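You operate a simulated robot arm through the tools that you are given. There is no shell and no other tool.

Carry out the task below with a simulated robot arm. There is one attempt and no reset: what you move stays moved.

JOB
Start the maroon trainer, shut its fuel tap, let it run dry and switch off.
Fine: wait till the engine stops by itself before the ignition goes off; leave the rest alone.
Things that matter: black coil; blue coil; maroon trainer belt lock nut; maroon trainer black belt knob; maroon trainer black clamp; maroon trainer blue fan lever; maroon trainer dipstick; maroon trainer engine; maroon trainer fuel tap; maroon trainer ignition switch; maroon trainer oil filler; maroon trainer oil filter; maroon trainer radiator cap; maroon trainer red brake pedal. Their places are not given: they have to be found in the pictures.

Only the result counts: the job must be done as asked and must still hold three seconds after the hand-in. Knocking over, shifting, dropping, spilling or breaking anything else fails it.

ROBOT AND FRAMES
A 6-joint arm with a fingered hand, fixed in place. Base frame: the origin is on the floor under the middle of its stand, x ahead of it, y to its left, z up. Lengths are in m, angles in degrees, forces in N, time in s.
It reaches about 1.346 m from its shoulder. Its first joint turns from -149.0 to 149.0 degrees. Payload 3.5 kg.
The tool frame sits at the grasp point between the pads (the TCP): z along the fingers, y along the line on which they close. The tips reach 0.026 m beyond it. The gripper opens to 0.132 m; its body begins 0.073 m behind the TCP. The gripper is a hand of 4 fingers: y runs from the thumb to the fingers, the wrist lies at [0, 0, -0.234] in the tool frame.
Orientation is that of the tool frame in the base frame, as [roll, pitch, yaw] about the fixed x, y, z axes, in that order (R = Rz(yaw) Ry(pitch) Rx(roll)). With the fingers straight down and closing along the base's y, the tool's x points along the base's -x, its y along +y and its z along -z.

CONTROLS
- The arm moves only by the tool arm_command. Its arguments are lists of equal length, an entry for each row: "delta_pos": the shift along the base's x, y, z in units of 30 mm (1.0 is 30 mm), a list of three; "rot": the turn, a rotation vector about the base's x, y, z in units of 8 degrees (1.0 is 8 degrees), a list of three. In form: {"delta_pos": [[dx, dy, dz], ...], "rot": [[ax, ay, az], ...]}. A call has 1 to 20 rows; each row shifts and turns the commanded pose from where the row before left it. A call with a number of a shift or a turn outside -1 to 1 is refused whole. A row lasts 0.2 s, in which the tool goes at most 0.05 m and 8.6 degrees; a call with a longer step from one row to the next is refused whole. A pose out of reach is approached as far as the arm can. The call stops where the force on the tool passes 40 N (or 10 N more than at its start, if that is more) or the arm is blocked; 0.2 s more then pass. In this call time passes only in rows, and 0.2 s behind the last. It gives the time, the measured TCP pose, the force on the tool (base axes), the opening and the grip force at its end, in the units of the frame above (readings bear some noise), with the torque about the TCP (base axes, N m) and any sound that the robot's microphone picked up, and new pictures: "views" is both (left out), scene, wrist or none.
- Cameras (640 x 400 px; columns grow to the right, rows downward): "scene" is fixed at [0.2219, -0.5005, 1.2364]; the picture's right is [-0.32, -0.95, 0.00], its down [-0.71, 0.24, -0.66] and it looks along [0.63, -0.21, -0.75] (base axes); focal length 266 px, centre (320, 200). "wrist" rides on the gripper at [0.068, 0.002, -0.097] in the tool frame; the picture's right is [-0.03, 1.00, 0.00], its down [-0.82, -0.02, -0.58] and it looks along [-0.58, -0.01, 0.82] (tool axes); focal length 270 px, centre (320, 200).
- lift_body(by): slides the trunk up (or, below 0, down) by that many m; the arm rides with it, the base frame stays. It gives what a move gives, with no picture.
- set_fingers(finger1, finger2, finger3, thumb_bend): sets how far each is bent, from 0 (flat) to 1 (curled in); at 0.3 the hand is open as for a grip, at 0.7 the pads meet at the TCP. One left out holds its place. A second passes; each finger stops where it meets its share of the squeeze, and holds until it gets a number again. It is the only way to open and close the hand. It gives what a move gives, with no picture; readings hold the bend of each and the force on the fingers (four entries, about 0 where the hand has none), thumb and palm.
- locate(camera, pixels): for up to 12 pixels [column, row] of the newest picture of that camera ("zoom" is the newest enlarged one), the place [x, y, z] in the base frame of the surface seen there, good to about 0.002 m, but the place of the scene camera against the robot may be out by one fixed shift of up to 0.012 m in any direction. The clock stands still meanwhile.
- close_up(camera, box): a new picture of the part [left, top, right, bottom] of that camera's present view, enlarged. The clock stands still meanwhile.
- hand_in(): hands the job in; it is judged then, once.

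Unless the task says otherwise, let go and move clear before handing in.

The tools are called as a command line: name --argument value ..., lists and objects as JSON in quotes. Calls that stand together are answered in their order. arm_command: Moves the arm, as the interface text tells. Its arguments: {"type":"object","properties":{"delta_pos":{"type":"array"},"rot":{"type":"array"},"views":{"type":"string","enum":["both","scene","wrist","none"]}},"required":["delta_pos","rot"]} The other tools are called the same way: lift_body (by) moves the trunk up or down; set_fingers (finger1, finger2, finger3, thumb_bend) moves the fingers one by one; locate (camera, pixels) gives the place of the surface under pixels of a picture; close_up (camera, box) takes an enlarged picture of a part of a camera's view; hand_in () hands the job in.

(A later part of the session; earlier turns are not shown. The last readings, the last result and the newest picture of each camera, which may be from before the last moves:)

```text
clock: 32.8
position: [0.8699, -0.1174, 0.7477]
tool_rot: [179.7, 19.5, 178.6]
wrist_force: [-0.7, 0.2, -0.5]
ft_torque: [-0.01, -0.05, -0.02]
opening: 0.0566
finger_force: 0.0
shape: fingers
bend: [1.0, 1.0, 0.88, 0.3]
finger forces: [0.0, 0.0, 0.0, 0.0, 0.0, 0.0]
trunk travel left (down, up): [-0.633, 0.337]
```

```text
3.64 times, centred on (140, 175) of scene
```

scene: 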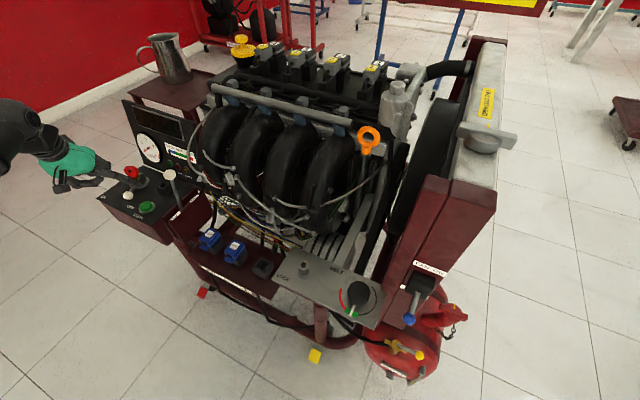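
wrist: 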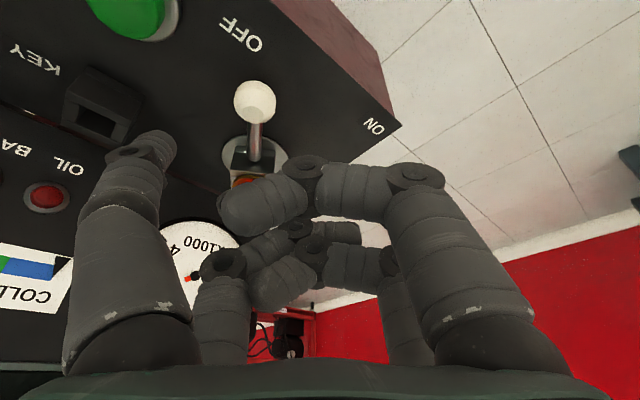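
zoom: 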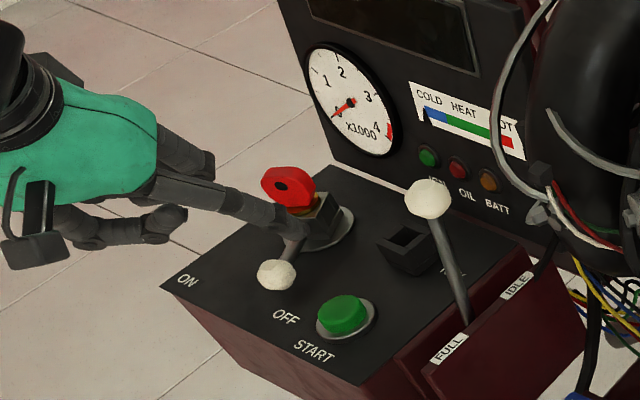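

The tip is now about 0.04 m above the knob level and clear of the key (zoom pixel (300,232)). I will lower another 0.042.

lift_body --by -0.042

arm_command --delta_pos '[[0, 0, 0]]' --rot '[[0, 0, 0]]'

close_up --camera "scene" --box '[80, 140, 180, 230]'

```text
clock: 33.6
position: [0.8692, -0.1176, 0.706]
tool_rot: [179.6, 19.6, 178.5]
wrist_force: [-0.1, 0.6, 0.0]
ft_torque: [-0.02, -0.01, 0.02]
opening: 0.0566
finger_force: 0.1
shape: fingers
bend: [1.0, 1.0, 0.88, 0.3]
finger forces: [0.0, 0.1, 0.0, 0.0, 0.0, 0.0]
trunk travel left (down, up): [-0.591, 0.379]
```

```text
clock: 34.0
position: [0.8686, -0.1165, 0.7054]
tool_rot: [179.6, 19.6, 178.6]
wrist_force: [-0.7, 0.1, -0.4]
ft_torque: [0.0, -0.02, -0.04]
opening: 0.0568
finger_force: 0.0
shape: fingers
bend: [1.0, 1.0, 0.88, 0.3]
finger forces: [0.0, 0.0, 0.0, 0.0, 0.0, 0.0]
trunk travel left (down, up): [-0.591, 0.379]
```

scene: 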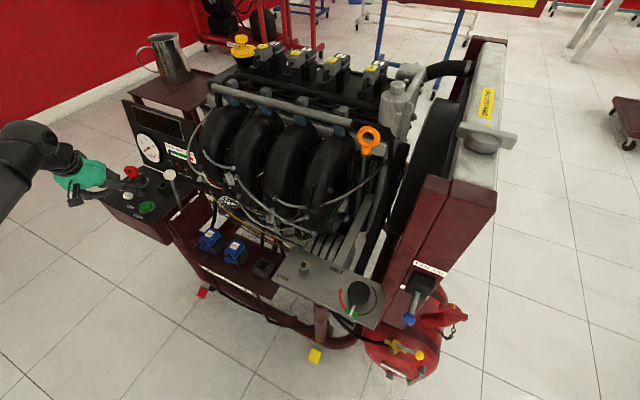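
wrist: 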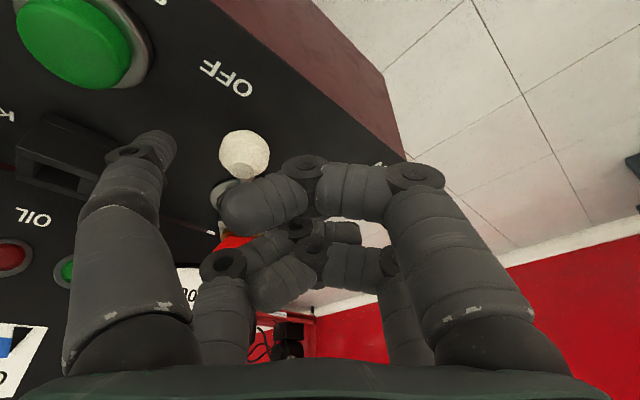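

```text
4.44 times, centred on (130, 185) of scene
```

zoom: 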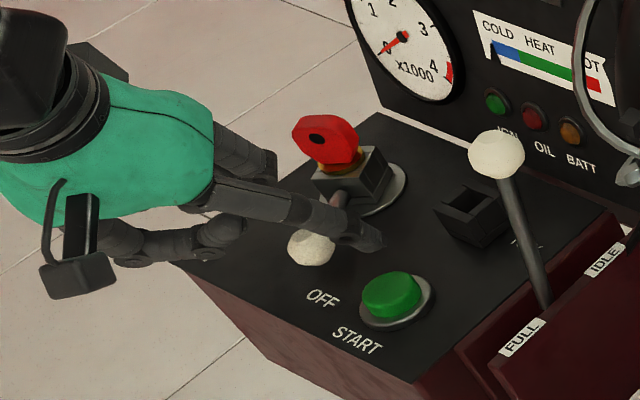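

The thumb tip is beside the knob on its -y side (zoom pixel (375,240) against the knob at (312,245)), with no contact yet. I will push gently along the arc toward ON, first part only.

arm_command --delta_pos '[[0.05, 0.42, 0], [0.05, 0.43, 0], [0.1, 0.37, 0], [0.13, 0.3, 0]]' --rot '[[0, 0, 0], [0, 0, 0], [0, 0, 0], [0, 0, 0]]'

close_up --camera "scene" --box '[80, 140, 180, 230]'

```text
clock: 35.0
position: [0.8793, -0.071, 0.7062]
tool_rot: [179.6, 19.6, 178.6]
wrist_force: [0.0, -0.6, 0.1]
ft_torque: [-0.01, 0.0, -0.03]
opening: 0.0573
finger_force: 0.3
shape: fingers
bend: [1.0, 1.0, 0.88, 0.3]
finger forces: [0.0, 0.1, 0.0, 0.1, 0.5, 0.0]
trunk travel left (down, up): [-0.591, 0.379]
```

scene: 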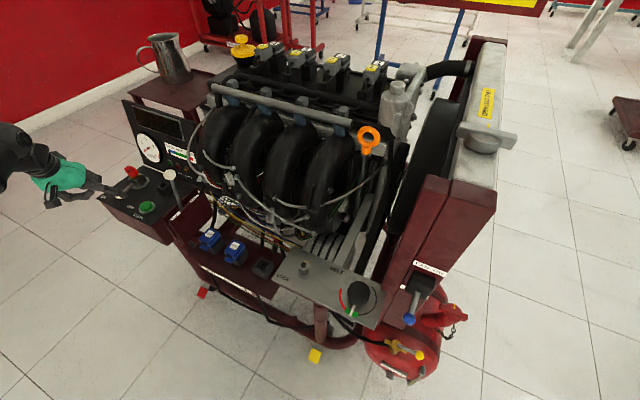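
wrist: 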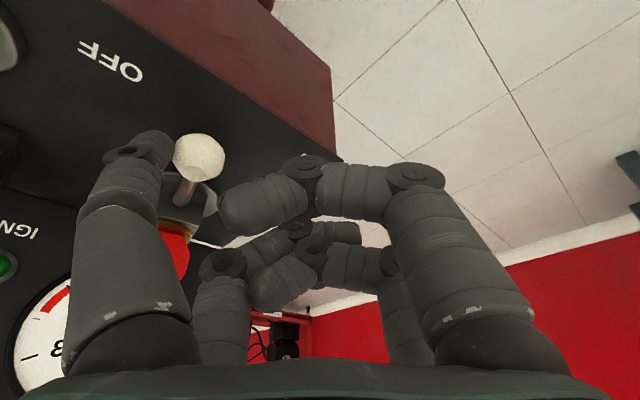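

```text
4.44 times, centred on (130, 185) of scene
```

zoom: 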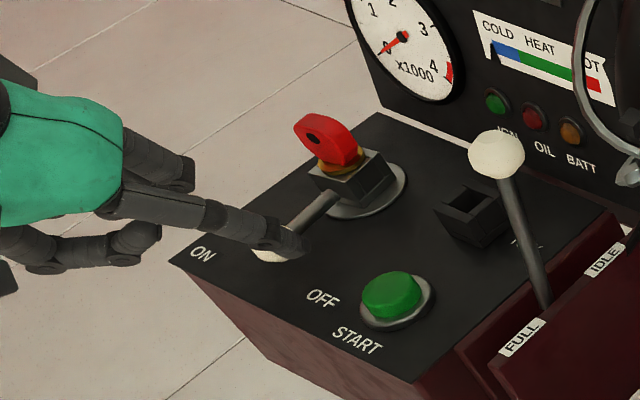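

The lever and key turned together smoothly with about 0.5 N on the thumb, and the knob now sits at zoom pixel (275,250), on its way to ON. I will continue the arc.

arm_command --delta_pos '[[0.2, 0.3, 0], [0.23, 0.23, 0], [0.15, 0.1, 0]]' --rot '[[0, 0, 0], [0, 0, 0], [0, 0, 0]]'

close_up --camera "scene" --box '[80, 140, 180, 230]'

```text
clock: 35.8
position: [0.8975, -0.0529, 0.7062]
tool_rot: [179.6, 19.5, 178.7]
wrist_force: [0.2, 1.6, 0.0]
ft_torque: [-0.02, 0.05, -0.04]
opening: 0.0568
finger_force: 0.4
shape: fingers
bend: [1.0, 1.0, 0.88, 0.3]
finger forces: [0.0, 0.0, 0.0, 0.1, 0.2, 0.1]
trunk travel left (down, up): [-0.591, 0.379]
```

scene: 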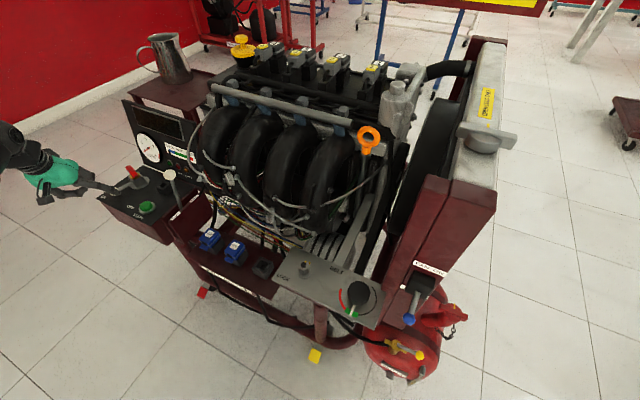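
wrist: 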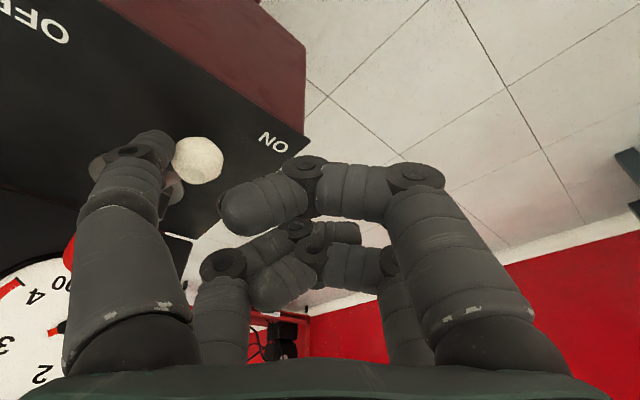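

```text
4.44 times, centred on (130, 185) of scene
```

zoom: 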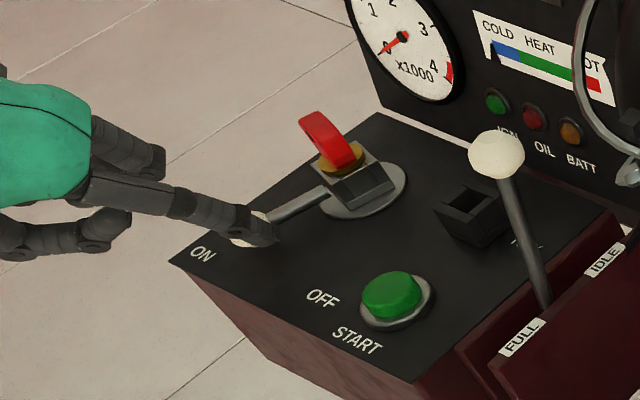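

The knob is nearly opposite the ON label (wrist pixel (198,160), ON at (273,143)). I will measure its angle before pushing the last bit.

locate --camera "wrist" --pixels '[[198, 160], [210, 155], [185, 185], [273, 143], [170, 195]]'

arm_command --delta_pos '[[0.2, 0.15, 0], [0.25, 0.12, 0]]' --rot '[[0, 0, 0], [0, 0, 0]]'

close_up --camera "scene" --box '[80, 140, 180, 230]'

locate --camera "wrist" --pixels '[[198, 160], [210, 155], [185, 185], [273, 143], [170, 195]]'

```text
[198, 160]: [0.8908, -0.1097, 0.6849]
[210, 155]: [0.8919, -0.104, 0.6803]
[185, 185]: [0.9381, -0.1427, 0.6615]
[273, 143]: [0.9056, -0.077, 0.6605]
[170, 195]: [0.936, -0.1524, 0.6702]
```

```text
clock: 36.4
position: [0.91, -0.0434, 0.7059]
tool_rot: [179.6, 19.6, 178.7]
wrist_force: [-0.6, 0.2, -0.3]
ft_torque: [0.05, -0.02, -0.04]
opening: 0.057
finger_force: 0.0
shape: fingers
bend: [1.0, 1.0, 0.88, 0.3]
finger forces: [0.0, 0.0, 0.1, 0.1, 0.0, 0.0]
trunk travel left (down, up): [-0.591, 0.379]
```

scene: 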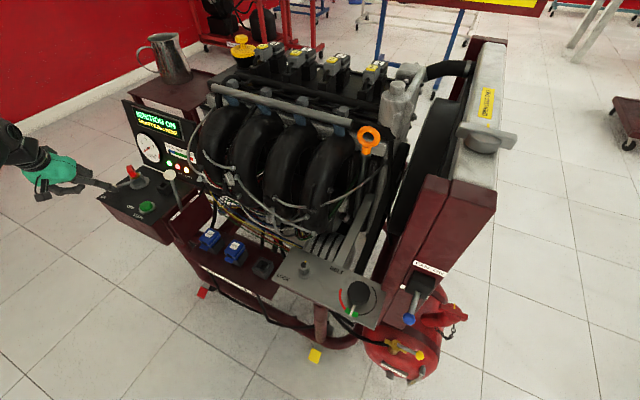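
wrist: 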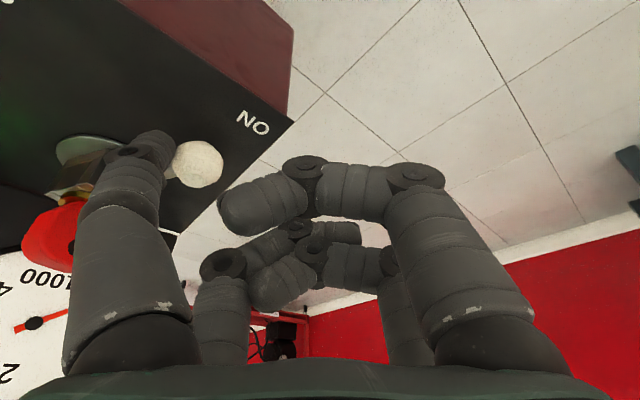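

```text
4.44 times, centred on (130, 185) of scene
```

zoom: 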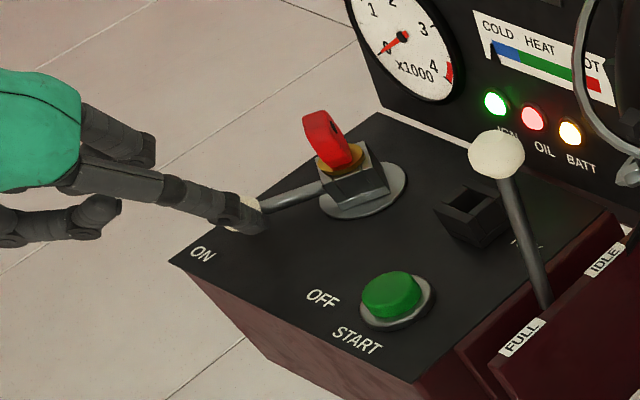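

```text
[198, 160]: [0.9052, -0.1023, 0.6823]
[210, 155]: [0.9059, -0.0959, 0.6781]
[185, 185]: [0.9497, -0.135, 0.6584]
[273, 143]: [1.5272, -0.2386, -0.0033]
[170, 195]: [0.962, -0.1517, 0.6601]
```

The lamps lit and the screen came on, so the ignition is ON. I will read the screen.

close_up --camera "scene" --box '[115, 90, 205, 180]'

```text
4.44 times, centred on (160, 135) of scene
```

zoom: 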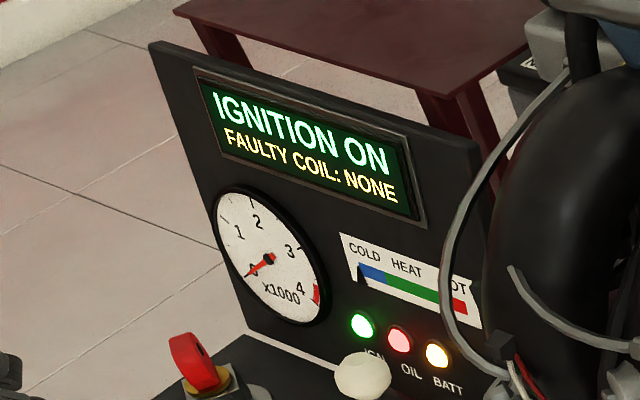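

The screen reads IGNITION ON, FAULTY COIL: NONE. I will back the thumb off the lever, raise, and move over the green START button.

arm_command --delta_pos '[[-0.3, -0.25, 0], [-0.3, -0.25, 0]]' --rot '[[0, 0, 0], [0, 0, 0]]' --views "none"

lift_body --by 0.06

arm_command --delta_pos '[[-0.53, -0.53, 0], [-0.53, -0.53, 0], [-0.53, -0.53, 0], [-0.53, -0.53, 0]]' --rot '[[0, 0, 0], [0, 0, 0], [0, 0, 0], [0, 0, 0]]'

close_up --camera "scene" --box '[80, 120, 200, 230]'

```text
clock: 37.0
position: [0.8923, -0.0593, 0.7058]
tool_rot: [179.5, 19.6, 178.7]
wrist_force: [-0.1, 0.4, 0.1]
ft_torque: [-0.02, -0.01, 0.0]
opening: 0.0568
finger_force: 0.1
shape: fingers
bend: [1.0, 1.0, 0.88, 0.3]
finger forces: [0.0, 0.0, 0.0, 0.0, 0.0, 0.1]
trunk travel left (down, up): [-0.591, 0.379]
```

```text
clock: 38.0
position: [0.8925, -0.0589, 0.7666]
tool_rot: [179.6, 19.7, 178.6]
wrist_force: [-0.1, 0.0, -0.8]
ft_torque: [-0.01, 0.02, 0.01]
opening: 0.0569
finger_force: 0.0
shape: fingers
bend: [1.0, 1.0, 0.88, 0.3]
finger forces: [0.1, 0.1, 0.1, 0.0, 0.0, 0.0]
trunk travel left (down, up): [-0.651, 0.319]
```

```text
clock: 39.0
position: [0.8281, -0.1233, 0.7655]
tool_rot: [179.6, 19.5, 178.7]
wrist_force: [0.0, -0.5, 0.4]
ft_torque: [0.0, -0.03, 0.0]
opening: 0.0566
finger_force: 0.1
shape: fingers
bend: [1.0, 1.0, 0.88, 0.3]
finger forces: [0.0, 0.0, 0.0, 0.1, 0.0, 0.0]
trunk travel left (down, up): [-0.651, 0.319]
```

scene: 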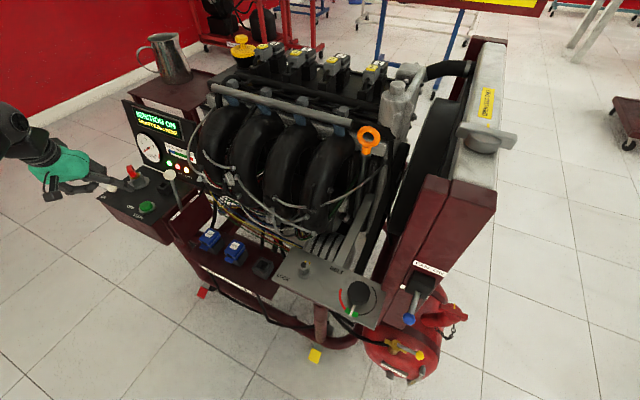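
wrist: 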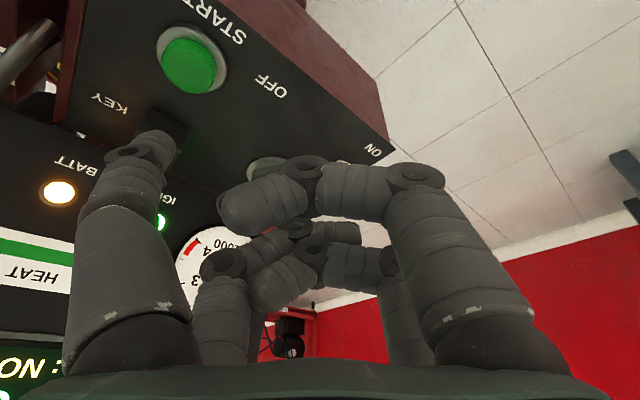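

```text
3.64 times, centred on (140, 175) of scene
```

zoom: 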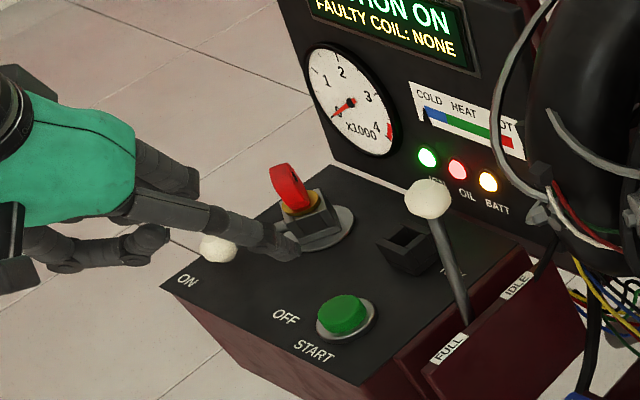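

The lever stayed at ON, and the thumb tip is short of the START button (wrist pixel (187,65)). I will measure the button and the tip again.

locate --camera "wrist" --pixels '[[190, 65], [175, 50], [200, 85], [165, 60], [210, 65], [168, 138], [155, 135], [172, 148], [20, 60], [170, 125]]'

locate --camera "zoom" --pixels '[[345, 310], [340, 325], [296, 248], [290, 255], [280, 245]]'

```text
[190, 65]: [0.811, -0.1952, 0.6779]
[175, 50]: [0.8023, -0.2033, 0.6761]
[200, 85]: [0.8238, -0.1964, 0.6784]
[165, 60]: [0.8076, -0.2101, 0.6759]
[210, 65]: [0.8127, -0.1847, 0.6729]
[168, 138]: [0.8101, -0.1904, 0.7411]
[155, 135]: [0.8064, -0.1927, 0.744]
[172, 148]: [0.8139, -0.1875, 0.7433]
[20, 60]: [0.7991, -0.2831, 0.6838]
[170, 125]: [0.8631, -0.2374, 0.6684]
```

```text
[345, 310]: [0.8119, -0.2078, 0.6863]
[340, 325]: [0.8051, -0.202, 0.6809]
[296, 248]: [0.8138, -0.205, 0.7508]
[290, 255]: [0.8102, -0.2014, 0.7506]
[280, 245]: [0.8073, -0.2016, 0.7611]
```

The button centre is near (0.811,-0.198,0.678) and the tip is near (0.814,-0.192,0.735). I will nudge over it and lower to just above contact.

arm_command --delta_pos '[[-0.1, -0.2, 0]]' --rot '[[0, 0, 0]]' --views "none"

lift_body --by -0.045

close_up --camera "scene" --box '[80, 120, 200, 230]'

close_up --camera "wrist" --box '[0, 0, 320, 200]'

```text
clock: 39.4
position: [0.8256, -0.1294, 0.7663]
tool_rot: [179.6, 19.5, 178.6]
wrist_force: [0.5, 0.8, 0.6]
ft_torque: [0.01, 0.0, 0.02]
opening: 0.0568
finger_force: 0.0
shape: fingers
bend: [1.0, 1.0, 0.88, 0.3]
finger forces: [0.0, 0.0, 0.0, 0.0, 0.0, 0.1]
trunk travel left (down, up): [-0.651, 0.319]
```

```text
clock: 40.3
position: [0.8247, -0.1292, 0.7195]
tool_rot: [179.6, 19.5, 178.5]
wrist_force: [0.2, 0.5, 0.7]
ft_torque: [-0.02, 0.03, 0.02]
opening: 0.0566
finger_force: 0.1
shape: fingers
bend: [1.0, 1.0, 0.88, 0.3]
finger forces: [0.0, 0.0, 0.0, 0.1, 0.1, 0.1]
trunk travel left (down, up): [-0.606, 0.364]
```

```text
3.64 times, centred on (140, 175) of scene
```

zoom: 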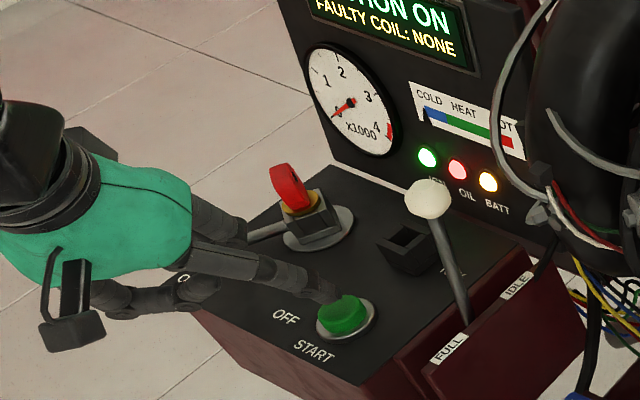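

```text
2.00 times, centred on (160, 100) of wrist
```

zoom: 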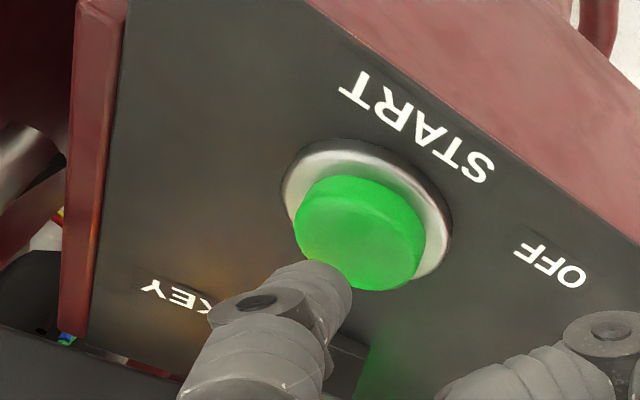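

The tip is about 1 cm above the button, and in the wrist zoom it looks slightly to the button's left. I will measure both.

locate --camera "zoom" --pixels '[[335, 280], [310, 270], [350, 285], [320, 290], [360, 240], [300, 220], [420, 250], [360, 185], [375, 285]]'

```text
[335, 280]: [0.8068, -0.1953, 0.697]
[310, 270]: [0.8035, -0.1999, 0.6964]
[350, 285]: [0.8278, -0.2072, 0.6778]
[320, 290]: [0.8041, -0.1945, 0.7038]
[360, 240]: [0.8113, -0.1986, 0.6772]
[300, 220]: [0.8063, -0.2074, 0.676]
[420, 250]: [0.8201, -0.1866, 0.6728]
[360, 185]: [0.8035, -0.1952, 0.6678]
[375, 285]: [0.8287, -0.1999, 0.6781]
```

The tip centre (about (0.812,-0.199)) is right over the button centre (0.814,-0.198). I will lower in small steps to press it.

lift_body --by -0.012

lift_body --by -0.004

arm_command --delta_pos '[[0, 0, 0], [0, 0, 0]]' --rot '[[0, 0, 0], [0, 0, 0]]'

close_up --camera "scene" --box '[80, 100, 210, 230]'

```text
clock: 40.9
position: [0.8255, -0.1293, 0.7083]
tool_rot: [179.6, 19.5, 178.5]
wrist_force: [-0.6, 0.6, 0.3]
ft_torque: [-0.02, -0.01, 0.02]
opening: 0.0571
finger_force: 0.7
shape: fingers
bend: [1.0, 1.0, 0.88, 0.3]
finger forces: [0.1, 0.1, 0.0, 0.0, 0.2, 0.1]
trunk travel left (down, up): [-0.594, 0.376]
```

```text
clock: 41.4
position: [0.8243, -0.1297, 0.705]
tool_rot: [179.5, 19.6, 178.6]
wrist_force: [-0.1, 0.0, 1.9]
ft_torque: [-0.11, 0.01, -0.02]
opening: 0.0568
finger_force: 0.7
shape: fingers
bend: [1.0, 1.0, 0.88, 0.3]
finger forces: [0.0, 0.1, 0.0, 0.1, 1.8, 0.0]
trunk travel left (down, up): [-0.59, 0.38]
```

```text
clock: 42.0
position: [0.8251, -0.1293, 0.7042]
tool_rot: [179.6, 19.6, 178.7]
wrist_force: [0.3, 0.2, 1.4]
ft_torque: [-0.14, -0.01, 0.01]
opening: 0.057
finger_force: 1.0
shape: fingers
bend: [1.0, 1.0, 0.88, 0.3]
finger forces: [0.0, 0.1, 0.1, 0.0, 1.8, 0.1]
trunk travel left (down, up): [-0.59, 0.38]
```

scene: 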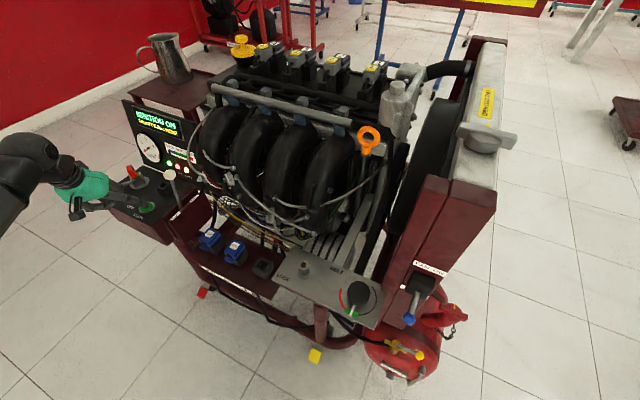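
wrist: 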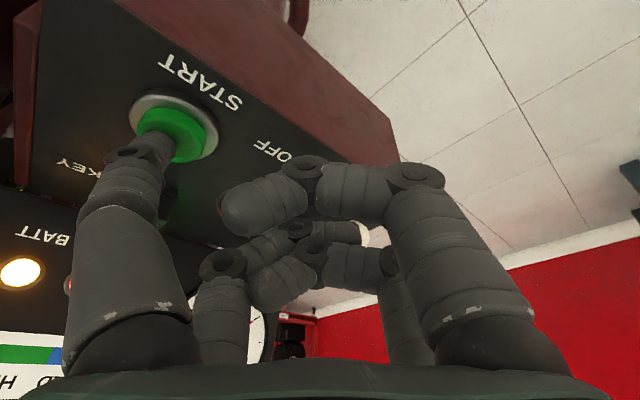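

```text
3.08 times, centred on (145, 165) of scene
```

zoom: 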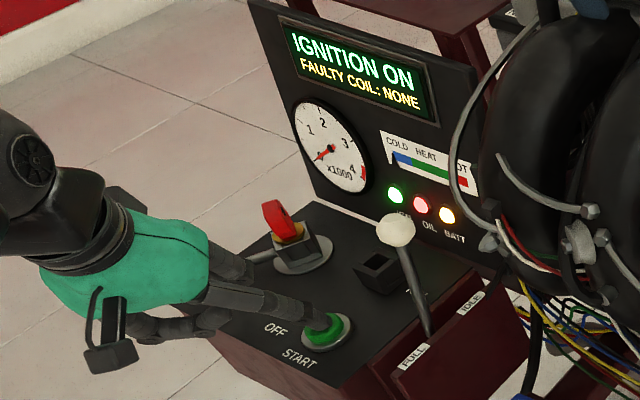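

The thumb touches the button with about 1.8 N, but there is no cranking yet. I will press further in small steps.

lift_body --by -0.003

arm_command --delta_pos '[[0, 0, 0], [0, 0, 0]]' --rot '[[0, 0, 0], [0, 0, 0]]'

close_up --camera "scene" --box '[80, 100, 210, 230]'

```text
clock: 42.5
position: [0.8248, -0.1293, 0.7021]
tool_rot: [179.7, 19.5, 178.6]
wrist_force: [0.1, 0.0, 3.0]
ft_torque: [-0.25, 0.05, -0.06]
opening: 0.0569
finger_force: 2.0
shape: fingers
bend: [1.0, 1.0, 0.88, 0.3]
finger forces: [0.1, 0.1, 0.0, 0.0, 3.2, 0.0]
trunk travel left (down, up): [-0.587, 0.383]
heard: click
```

```text
clock: 43.1
position: [0.8262, -0.1292, 0.7013]
tool_rot: [179.6, 19.5, 178.6]
wrist_force: [-1.1, 1.4, 4.3]
ft_torque: [-0.23, 0.03, -0.05]
opening: 0.057
finger_force: 1.7
shape: fingers
bend: [1.0, 1.0, 0.88, 0.3]
finger forces: [0.0, 0.1, 0.1, 0.0, 3.2, 0.1]
trunk travel left (down, up): [-0.587, 0.383]
```

scene: 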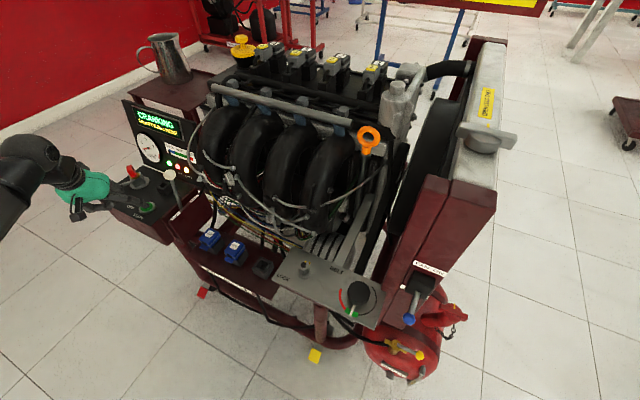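
wrist: 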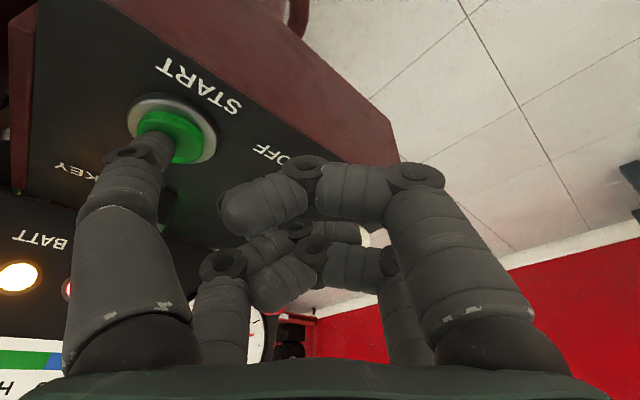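

```text
3.08 times, centred on (145, 165) of scene
```

zoom: 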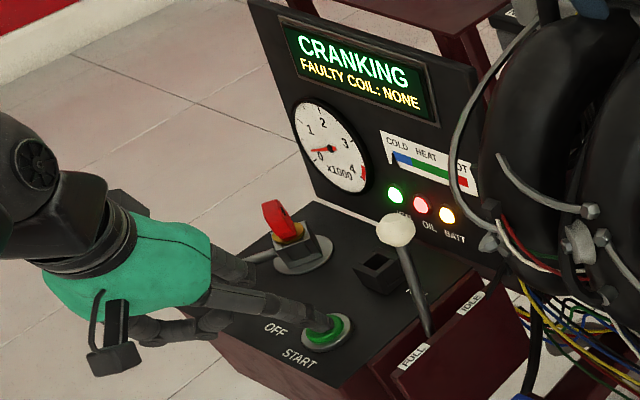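

A click sounded and the screen shows CRANKING. I will hold the button a little and check for running.

arm_command --delta_pos '[[0, 0, 0], [0, 0, 0]]' --rot '[[0, 0, 0], [0, 0, 0]]' --views "scene"

close_up --camera "scene" --box '[80, 100, 210, 230]'

```text
clock: 43.7
position: [0.8256, -0.1287, 0.7013]
tool_rot: [179.6, 19.6, 178.7]
wrist_force: [-0.2, 1.4, 3.0]
ft_torque: [-0.21, 0.05, -0.02]
opening: 0.0567
finger_force: 1.5
shape: fingers
bend: [1.0, 1.0, 0.88, 0.3]
finger forces: [0.0, 0.1, 0.0, 0.0, 3.2, 0.0]
trunk travel left (down, up): [-0.587, 0.383]
```

scene: 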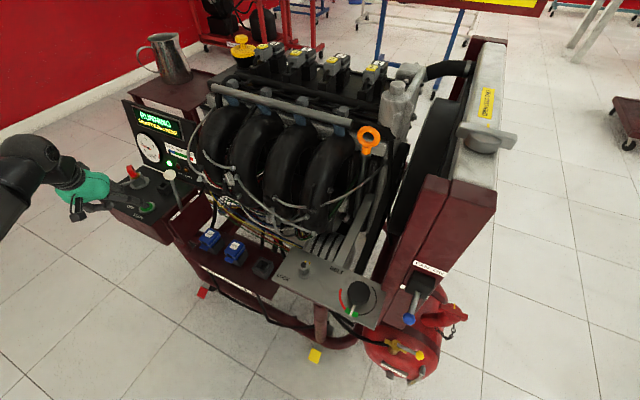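

```text
3.08 times, centred on (145, 165) of scene
```

zoom: 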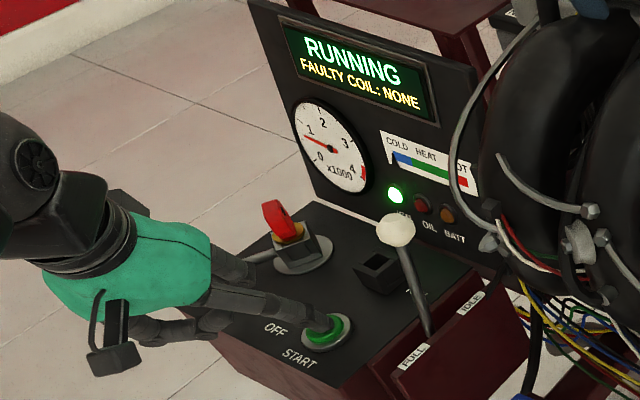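

The screen reads RUNNING, the tachometer shows about 1000, and the OIL and BATT lamps went out. I will release START by raising the trunk, then head back to the fuel tap.

lift_body --by 0.2

arm_command --delta_pos '[[-1, 0, 0], [-1, 0, 0], [-1, 0, 0], [-1, 0, 0], [-1, 0, 0], [-1, 0, 0], [-1, -0.3, 0], [-1, -0.5, 0], [-0.9, -0.9, 0], [-0.75, -1, 0], [-0.65, -1, 0], [-0.65, -1, 0], [-0.65, -1, 0], [-0.65, -1, 0], [-0.65, -1, 0], [-0.65, -1, 0]]' --rot '[[0, 0, 0], [0, 0, 0], [0, 0, 0], [0, 0, 0], [0, 0, 0], [0, 0, 0], [0, 0, 0], [0, 0, 0], [0, 0, 0], [0, 0, 0], [0, 0, 0], [0, 0, 0], [0, 0, 0], [0, 0, 0], [0, 0, 0], [0, 0, 0]]'

close_up --camera "scene" --box '[80, 100, 210, 230]'

```text
clock: 45.9
position: [0.8275, -0.1305, 0.9009]
tool_rot: [179.6, 19.5, 178.5]
wrist_force: [0.0, -0.3, 0.2]
ft_torque: [-0.03, -0.01, 0.0]
opening: 0.0568
finger_force: 0.2
shape: fingers
bend: [1.0, 1.0, 0.88, 0.3]
finger forces: [0.1, 0.0, 0.1, 0.0, 0.1, 0.0]
trunk travel left (down, up): [-0.787, 0.183]
```

```text
clock: 49.3
position: [0.4466, -0.4031, 0.9013]
tool_rot: [179.6, 19.5, 178.7]
wrist_force: [-1.7, 0.0, -0.5]
ft_torque: [-0.03, 0.0, -0.03]
opening: 0.057
finger_force: 0.0
shape: fingers
bend: [1.0, 1.0, 0.88, 0.3]
finger forces: [0.0, 0.0, 0.1, 0.1, 0.0, 0.0]
out of reach, approached as far as the arm can: row 8, 9, 10, 11
trunk travel left (down, up): [-0.787, 0.183]
```

scene: 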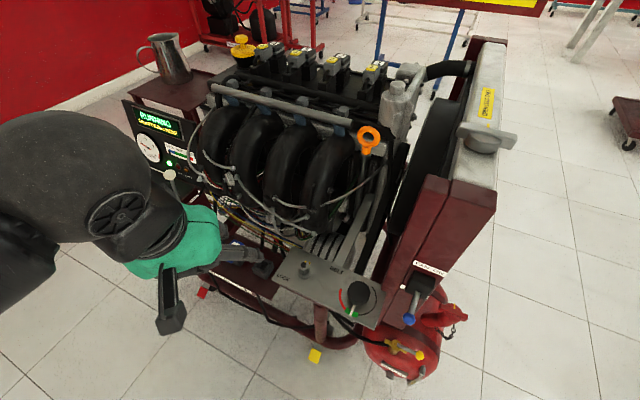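
wrist: 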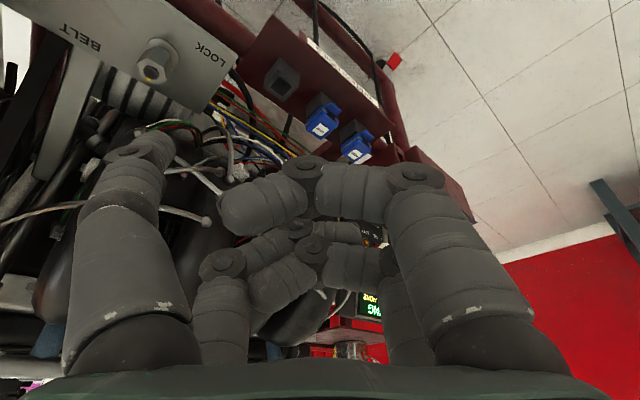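

```text
3.08 times, centred on (145, 165) of scene
```

zoom: 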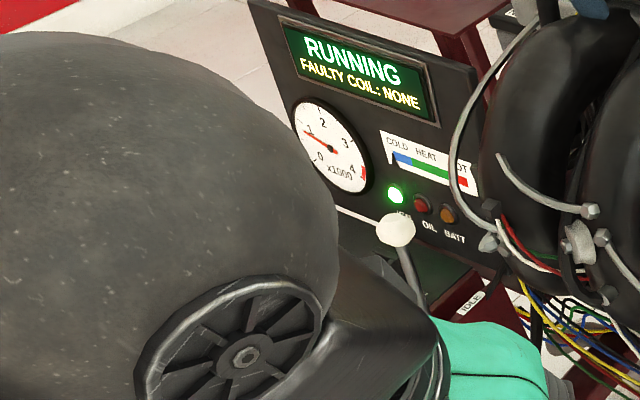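

The engine keeps running (tachometer near 1000). I will continue around to the robot's side of the tap, keeping clear of the fan post.

arm_command --delta_pos '[[-0.99, -0.96, 0], [-0.99, -0.96, 0], [-0.99, -0.96, 0], [-0.99, -0.96, 0], [-0.99, -0.96, 0], [-0.99, -0.96, 0], [-0.99, -0.96, 0], [-0.99, -0.96, 0], [-0.99, -0.96, 0], [-0.99, -0.96, 0], [-0.99, -0.96, 0]]' --rot '[[0, 0, 0], [0, 0, 0], [0, 0, 0], [0, 0, 0], [0, 0, 0], [0, 0, 0], [0, 0, 0], [0, 0, 0], [0, 0, 0], [0, 0, 0], [0, 0, 0]]'

```text
clock: 51.7
position: [0.1829, -0.7165, 0.9007]
tool_rot: [179.0, 19.0, 176.6]
wrist_force: [0.3, -0.4, -0.3]
ft_torque: [-0.04, -0.02, -0.05]
opening: 0.0568
finger_force: 0.2
shape: fingers
bend: [1.0, 1.0, 0.88, 0.3]
finger forces: [0.0, 0.0, 0.1, 0.1, 0.0, 0.1]
out of reach, approached as far as the arm can: row 9, 10, 11
trunk travel left (down, up): [-0.787, 0.183]
```

scene: 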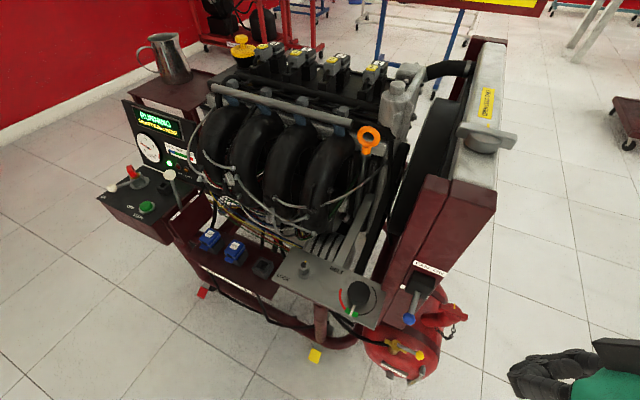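
wrist: 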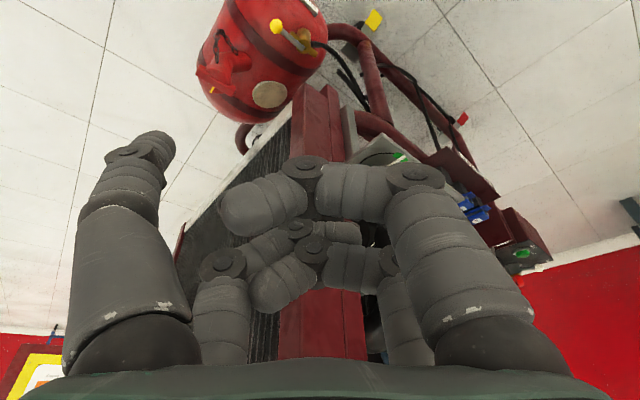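

The hand is at (0.183,-0.717,0.90), and the wrist height turns out to be fixed to the trunk. I will undo the tilt, yaw the hand about -40 degrees so it lines up with the tap, and then switch the pointer to finger2, which is on the hand's forward side.

arm_command --delta_pos '[[0, 0, -0.147], [0, 0, -0.147], [0, 0, -0.147], [0, 0, 0], [0, 0, 0], [0, 0, 0], [0, 0, 0], [0, 0, 0]]' --rot '[[0.047, 0.79, 0], [0.047, 0.79, 0], [0.047, 0.79, 0], [0, 0, -1], [0, 0, -1], [0, 0, -1], [0, 0, -1], [0, 0, -1]]' --views "none"

set_fingers --finger2 0.3

set_fingers --finger3 1.0 --thumb_bend 1.0

arm_command --delta_pos '[[0, 0, 0]]' --rot '[[0, 0, 0]]'

```text
clock: 53.5
position: [0.1837, -0.7155, 0.8878]
tool_rot: [178.9, 0.6, 138.4]
wrist_force: [-0.5, -0.1, -0.7]
ft_torque: [0.01, 0.03, 0.02]
opening: 0.0567
finger_force: 0.0
shape: fingers
bend: [1.0, 1.0, 0.88, 0.3]
finger forces: [0.0, 0.0, 0.0, 0.0, 0.0, 0.0]
trunk travel left (down, up): [-0.787, 0.183]
```

```text
clock: 54.5
position: [0.1842, -0.7154, 0.8883]
tool_rot: [179.0, 0.6, 138.5]
wrist_force: [-0.7, -0.2, 0.3]
ft_torque: [0.02, 0.03, -0.01]
opening: 0.0567
finger_force: 0.1
shape: fingers
bend: [1.0, 1.0, 0.82, 0.3]
finger forces: [0.1, 0.1, 0.0, 0.0, 0.0, 0.0]
trunk travel left (down, up): [-0.787, 0.183]
```

```text
clock: 55.5
position: [0.1834, -0.7155, 0.888]
tool_rot: [178.8, 0.5, 138.5]
wrist_force: [-0.5, 0.0, -0.2]
ft_torque: [0.0, -0.01, 0.0]
opening: 0.0288
finger_force: 0.0
shape: fingers
bend: [1.0, 1.0, 0.82, 0.87]
finger forces: [0.0, 0.1, 0.1, 0.0, 0.0, 0.1]
trunk travel left (down, up): [-0.787, 0.183]
```

```text
clock: 55.9
position: [0.1829, -0.7157, 0.8877]
tool_rot: [179.0, 0.6, 138.6]
wrist_force: [-1.1, -0.4, 0.0]
ft_torque: [0.0, 0.0, 0.0]
opening: 0.0291
finger_force: 0.1
shape: fingers
bend: [1.0, 1.0, 0.82, 0.87]
finger forces: [0.1, 0.0, 0.1, 0.0, 0.0, 0.0]
trunk travel left (down, up): [-0.787, 0.183]
```

scene: 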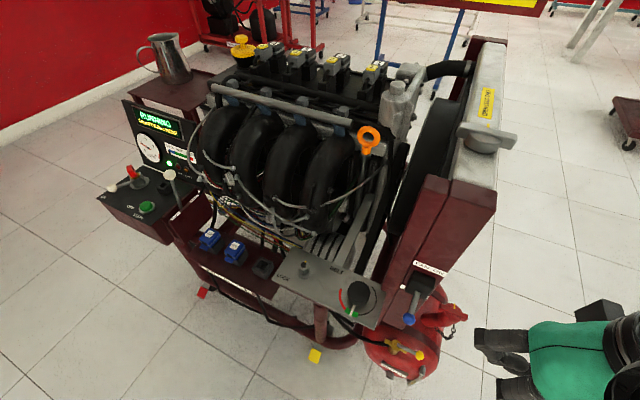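
wrist: 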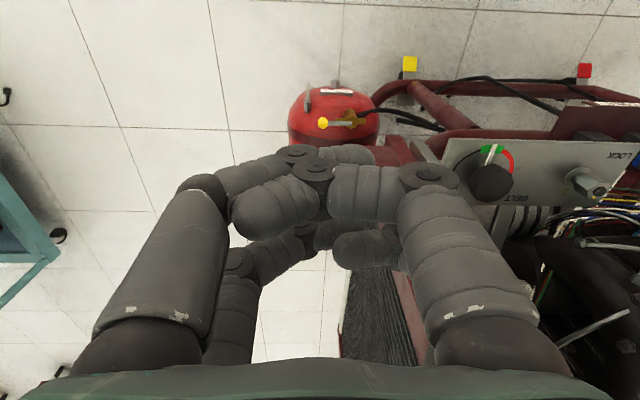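

Finger2 did not open because finger3 is folded over it. I will open finger3 first, then finger2, then fold the others back.

set_fingers --finger3 0.3

set_fingers --finger2 0.3

set_fingers --finger3 1.0

arm_command --delta_pos '[[0, 0, 0]]' --rot '[[0, 0, 0]]'

```text
clock: 56.9
position: [0.1837, -0.7151, 0.8881]
tool_rot: [178.9, 0.6, 138.5]
wrist_force: [0.0, -0.3, 1.0]
ft_torque: [0.01, 0.05, 0.0]
opening: 0.0288
finger_force: 0.1
shape: fingers
bend: [1.0, 0.3, 0.3, 0.87]
finger forces: [0.1, 0.0, 0.1, 0.0, 0.0, 0.1]
trunk travel left (down, up): [-0.787, 0.183]
```

```text
clock: 57.9
position: [0.184, -0.7158, 0.8879]
tool_rot: [178.9, 0.6, 138.4]
wrist_force: [-0.9, 0.2, 0.6]
ft_torque: [-0.01, 0.02, 0.0]
opening: 0.0291
finger_force: 0.1
shape: fingers
bend: [1.0, 0.3, 0.3, 0.87]
finger forces: [0.1, 0.0, 0.0, 0.1, 0.0, 0.0]
trunk travel left (down, up): [-0.787, 0.183]
```

```text
clock: 58.9
position: [0.1834, -0.7153, 0.8882]
tool_rot: [178.9, 0.6, 138.6]
wrist_force: [-0.2, -0.5, -0.2]
ft_torque: [0.01, 0.0, -0.01]
opening: 0.029
finger_force: 0.1
shape: fingers
bend: [1.0, 0.3, 1.0, 0.87]
finger forces: [0.0, 0.0, 0.1, 0.1, 0.1, 0.0]
trunk travel left (down, up): [-0.787, 0.183]
```

```text
clock: 59.3
position: [0.1839, -0.7139, 0.8879]
tool_rot: [179.0, 0.7, 138.5]
wrist_force: [0.1, -0.1, 0.0]
ft_torque: [-0.01, 0.01, -0.01]
opening: 0.0291
finger_force: 0.0
shape: fingers
bend: [1.0, 0.3, 1.0, 0.87]
finger forces: [0.0, 0.0, 0.1, 0.1, 0.0, 0.1]
trunk travel left (down, up): [-0.787, 0.183]
```

scene: 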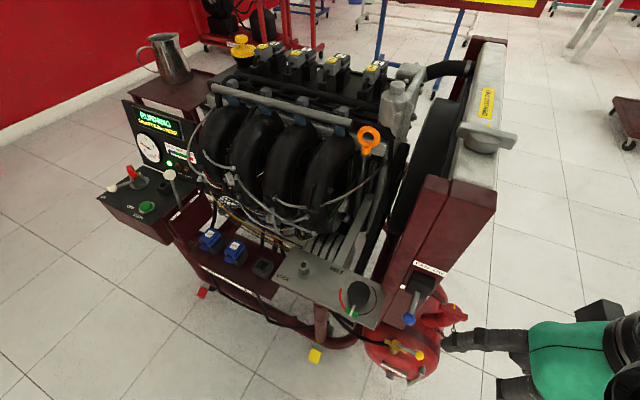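
wrist: 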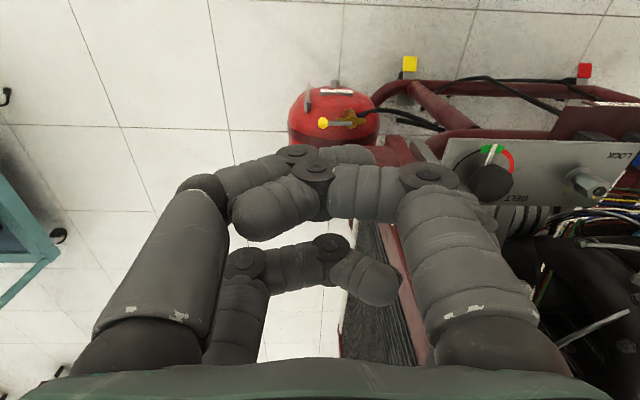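

Finger2 now points out alone (scene pixel (450,343)). I will measure its tip and then recheck the tap points in this new view.

locate --camera "scene" --pixels '[[446, 343], [455, 340], [455, 350], [470, 342], [490, 342], [510, 350]]'

locate --camera "wrist" --pixels '[[323, 124], [335, 123], [345, 122], [352, 117], [365, 122], [490, 215], [497, 225], [485, 205]]'

close_up --camera "wrist" --box '[270, 70, 410, 160]'

```text
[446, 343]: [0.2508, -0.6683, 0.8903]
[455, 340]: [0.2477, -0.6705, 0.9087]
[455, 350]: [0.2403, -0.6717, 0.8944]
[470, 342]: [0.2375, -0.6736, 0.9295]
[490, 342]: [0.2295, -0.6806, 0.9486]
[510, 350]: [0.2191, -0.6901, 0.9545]
```

```text
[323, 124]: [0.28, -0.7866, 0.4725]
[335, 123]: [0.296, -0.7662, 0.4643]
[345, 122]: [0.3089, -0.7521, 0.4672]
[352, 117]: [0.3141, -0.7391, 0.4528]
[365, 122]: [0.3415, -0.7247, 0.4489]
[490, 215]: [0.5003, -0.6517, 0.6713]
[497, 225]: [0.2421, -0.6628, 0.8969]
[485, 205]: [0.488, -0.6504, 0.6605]
```

```text
4.44 times, centred on (340, 115) of wrist
```

zoom: 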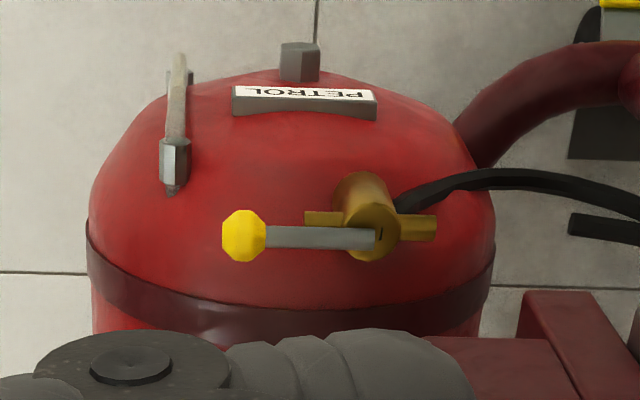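

The tap lever runs from its pivot near (0.3165,-0.743) to its knob near (0.280,-0.787,0.472). I will slide away from the fan lever, then lower the trunk in stages.

arm_command --delta_pos '[[-0.133, -0.7, 0], [-0.133, -0.7, 0], [-0.133, -0.7, 0]]' --rot '[[0, 0, 0], [0, 0, 0], [0, 0, 0]]' --views "none"

lift_body --by -0.2

arm_command --delta_pos '[[0, 0, 0]]' --rot '[[0, 0, 0]]'

```text
clock: 60.1
position: [0.1709, -0.7776, 0.8874]
tool_rot: [178.9, 0.6, 138.5]
wrist_force: [0.1, -0.5, 1.4]
ft_torque: [0.01, -0.03, 0.02]
opening: 0.0289
finger_force: 0.1
shape: fingers
bend: [1.0, 0.3, 1.0, 0.87]
finger forces: [0.0, 0.0, 0.0, 0.1, 0.0, 0.1]
trunk travel left (down, up): [-0.787, 0.183]
```

```text
clock: 62.3
position: [0.1701, -0.7785, 0.688]
tool_rot: [178.9, 0.6, 138.5]
wrist_force: [0.1, 0.4, 0.3]
ft_torque: [0.01, 0.01, 0.03]
opening: 0.0287
finger_force: 0.1
shape: fingers
bend: [1.0, 0.3, 1.0, 0.87]
finger forces: [0.1, 0.0, 0.0, 0.0, 0.0, 0.0]
trunk travel left (down, up): [-0.587, 0.383]
```

```text
clock: 62.7
position: [0.1704, -0.7783, 0.6887]
tool_rot: [178.9, 0.6, 138.6]
wrist_force: [-0.2, -0.5, -0.2]
ft_torque: [0.05, 0.0, -0.03]
opening: 0.0292
finger_force: 0.1
shape: fingers
bend: [1.0, 0.3, 1.0, 0.87]
finger forces: [0.0, 0.0, 0.0, 0.0, 0.1, 0.1]
trunk travel left (down, up): [-0.587, 0.383]
```

scene: 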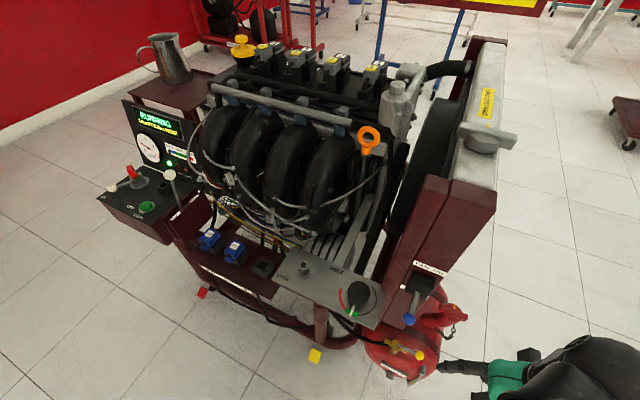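
wrist: 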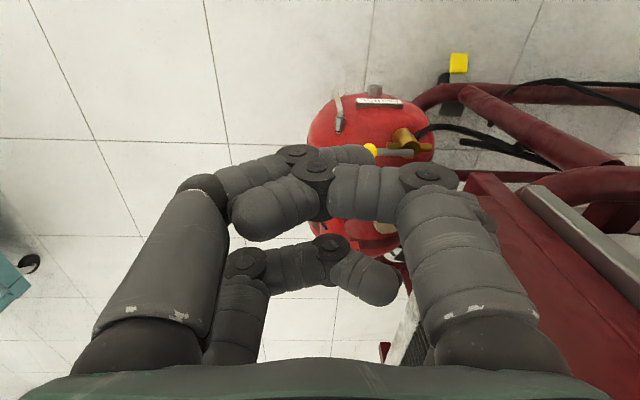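

There was no contact, and the tap is at wrist pixel (395,152). I will lower another 0.13 so the tip is just above knob height, still short of the tank.

lift_body --by -0.13

arm_command --delta_pos '[[0, 0, 0]]' --rot '[[0, 0, 0]]'

close_up --camera "scene" --box '[350, 290, 510, 390]'

```text
clock: 64.3
position: [0.1719, -0.7779, 0.558]
tool_rot: [178.9, 0.6, 138.5]
wrist_force: [-0.3, 0.7, 1.0]
ft_torque: [0.01, 0.02, 0.0]
opening: 0.029
finger_force: 0.3
shape: fingers
bend: [1.0, 0.3, 1.0, 0.87]
finger forces: [0.0, 0.0, 0.0, 0.1, 0.0, 0.0]
trunk travel left (down, up): [-0.457, 0.513]
```

```text
clock: 64.7
position: [0.1709, -0.7773, 0.5584]
tool_rot: [179.0, 0.7, 138.5]
wrist_force: [-0.4, -0.1, 0.0]
ft_torque: [0.0, 0.0, -0.01]
opening: 0.0291
finger_force: 0.0
shape: fingers
bend: [1.0, 0.3, 1.0, 0.87]
finger forces: [0.0, 0.0, 0.0, 0.0, 0.0, 0.1]
trunk travel left (down, up): [-0.457, 0.513]
```

scene: 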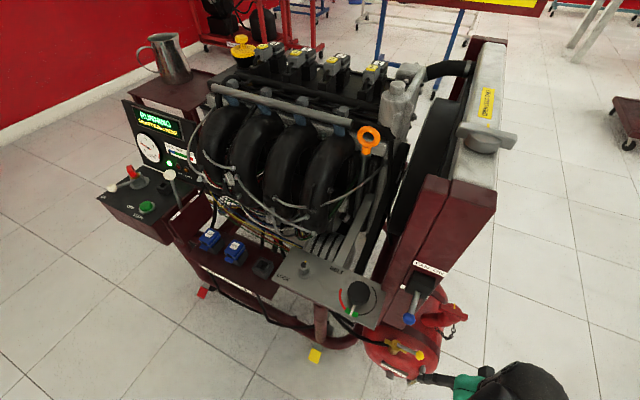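
wrist: 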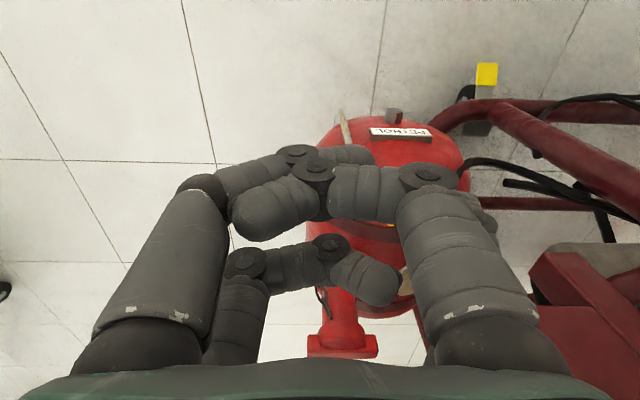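

```text
4.00 times, centred on (430, 340) of scene
```

zoom: 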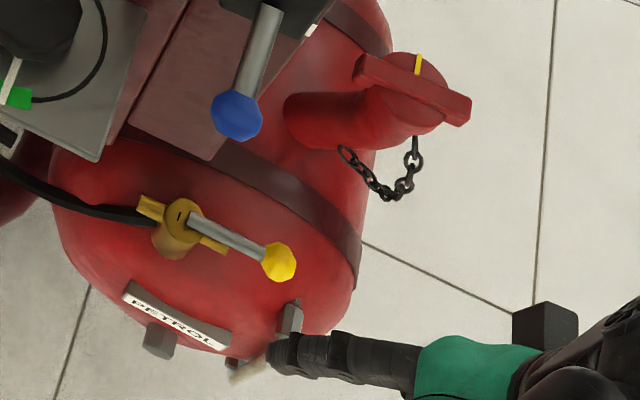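

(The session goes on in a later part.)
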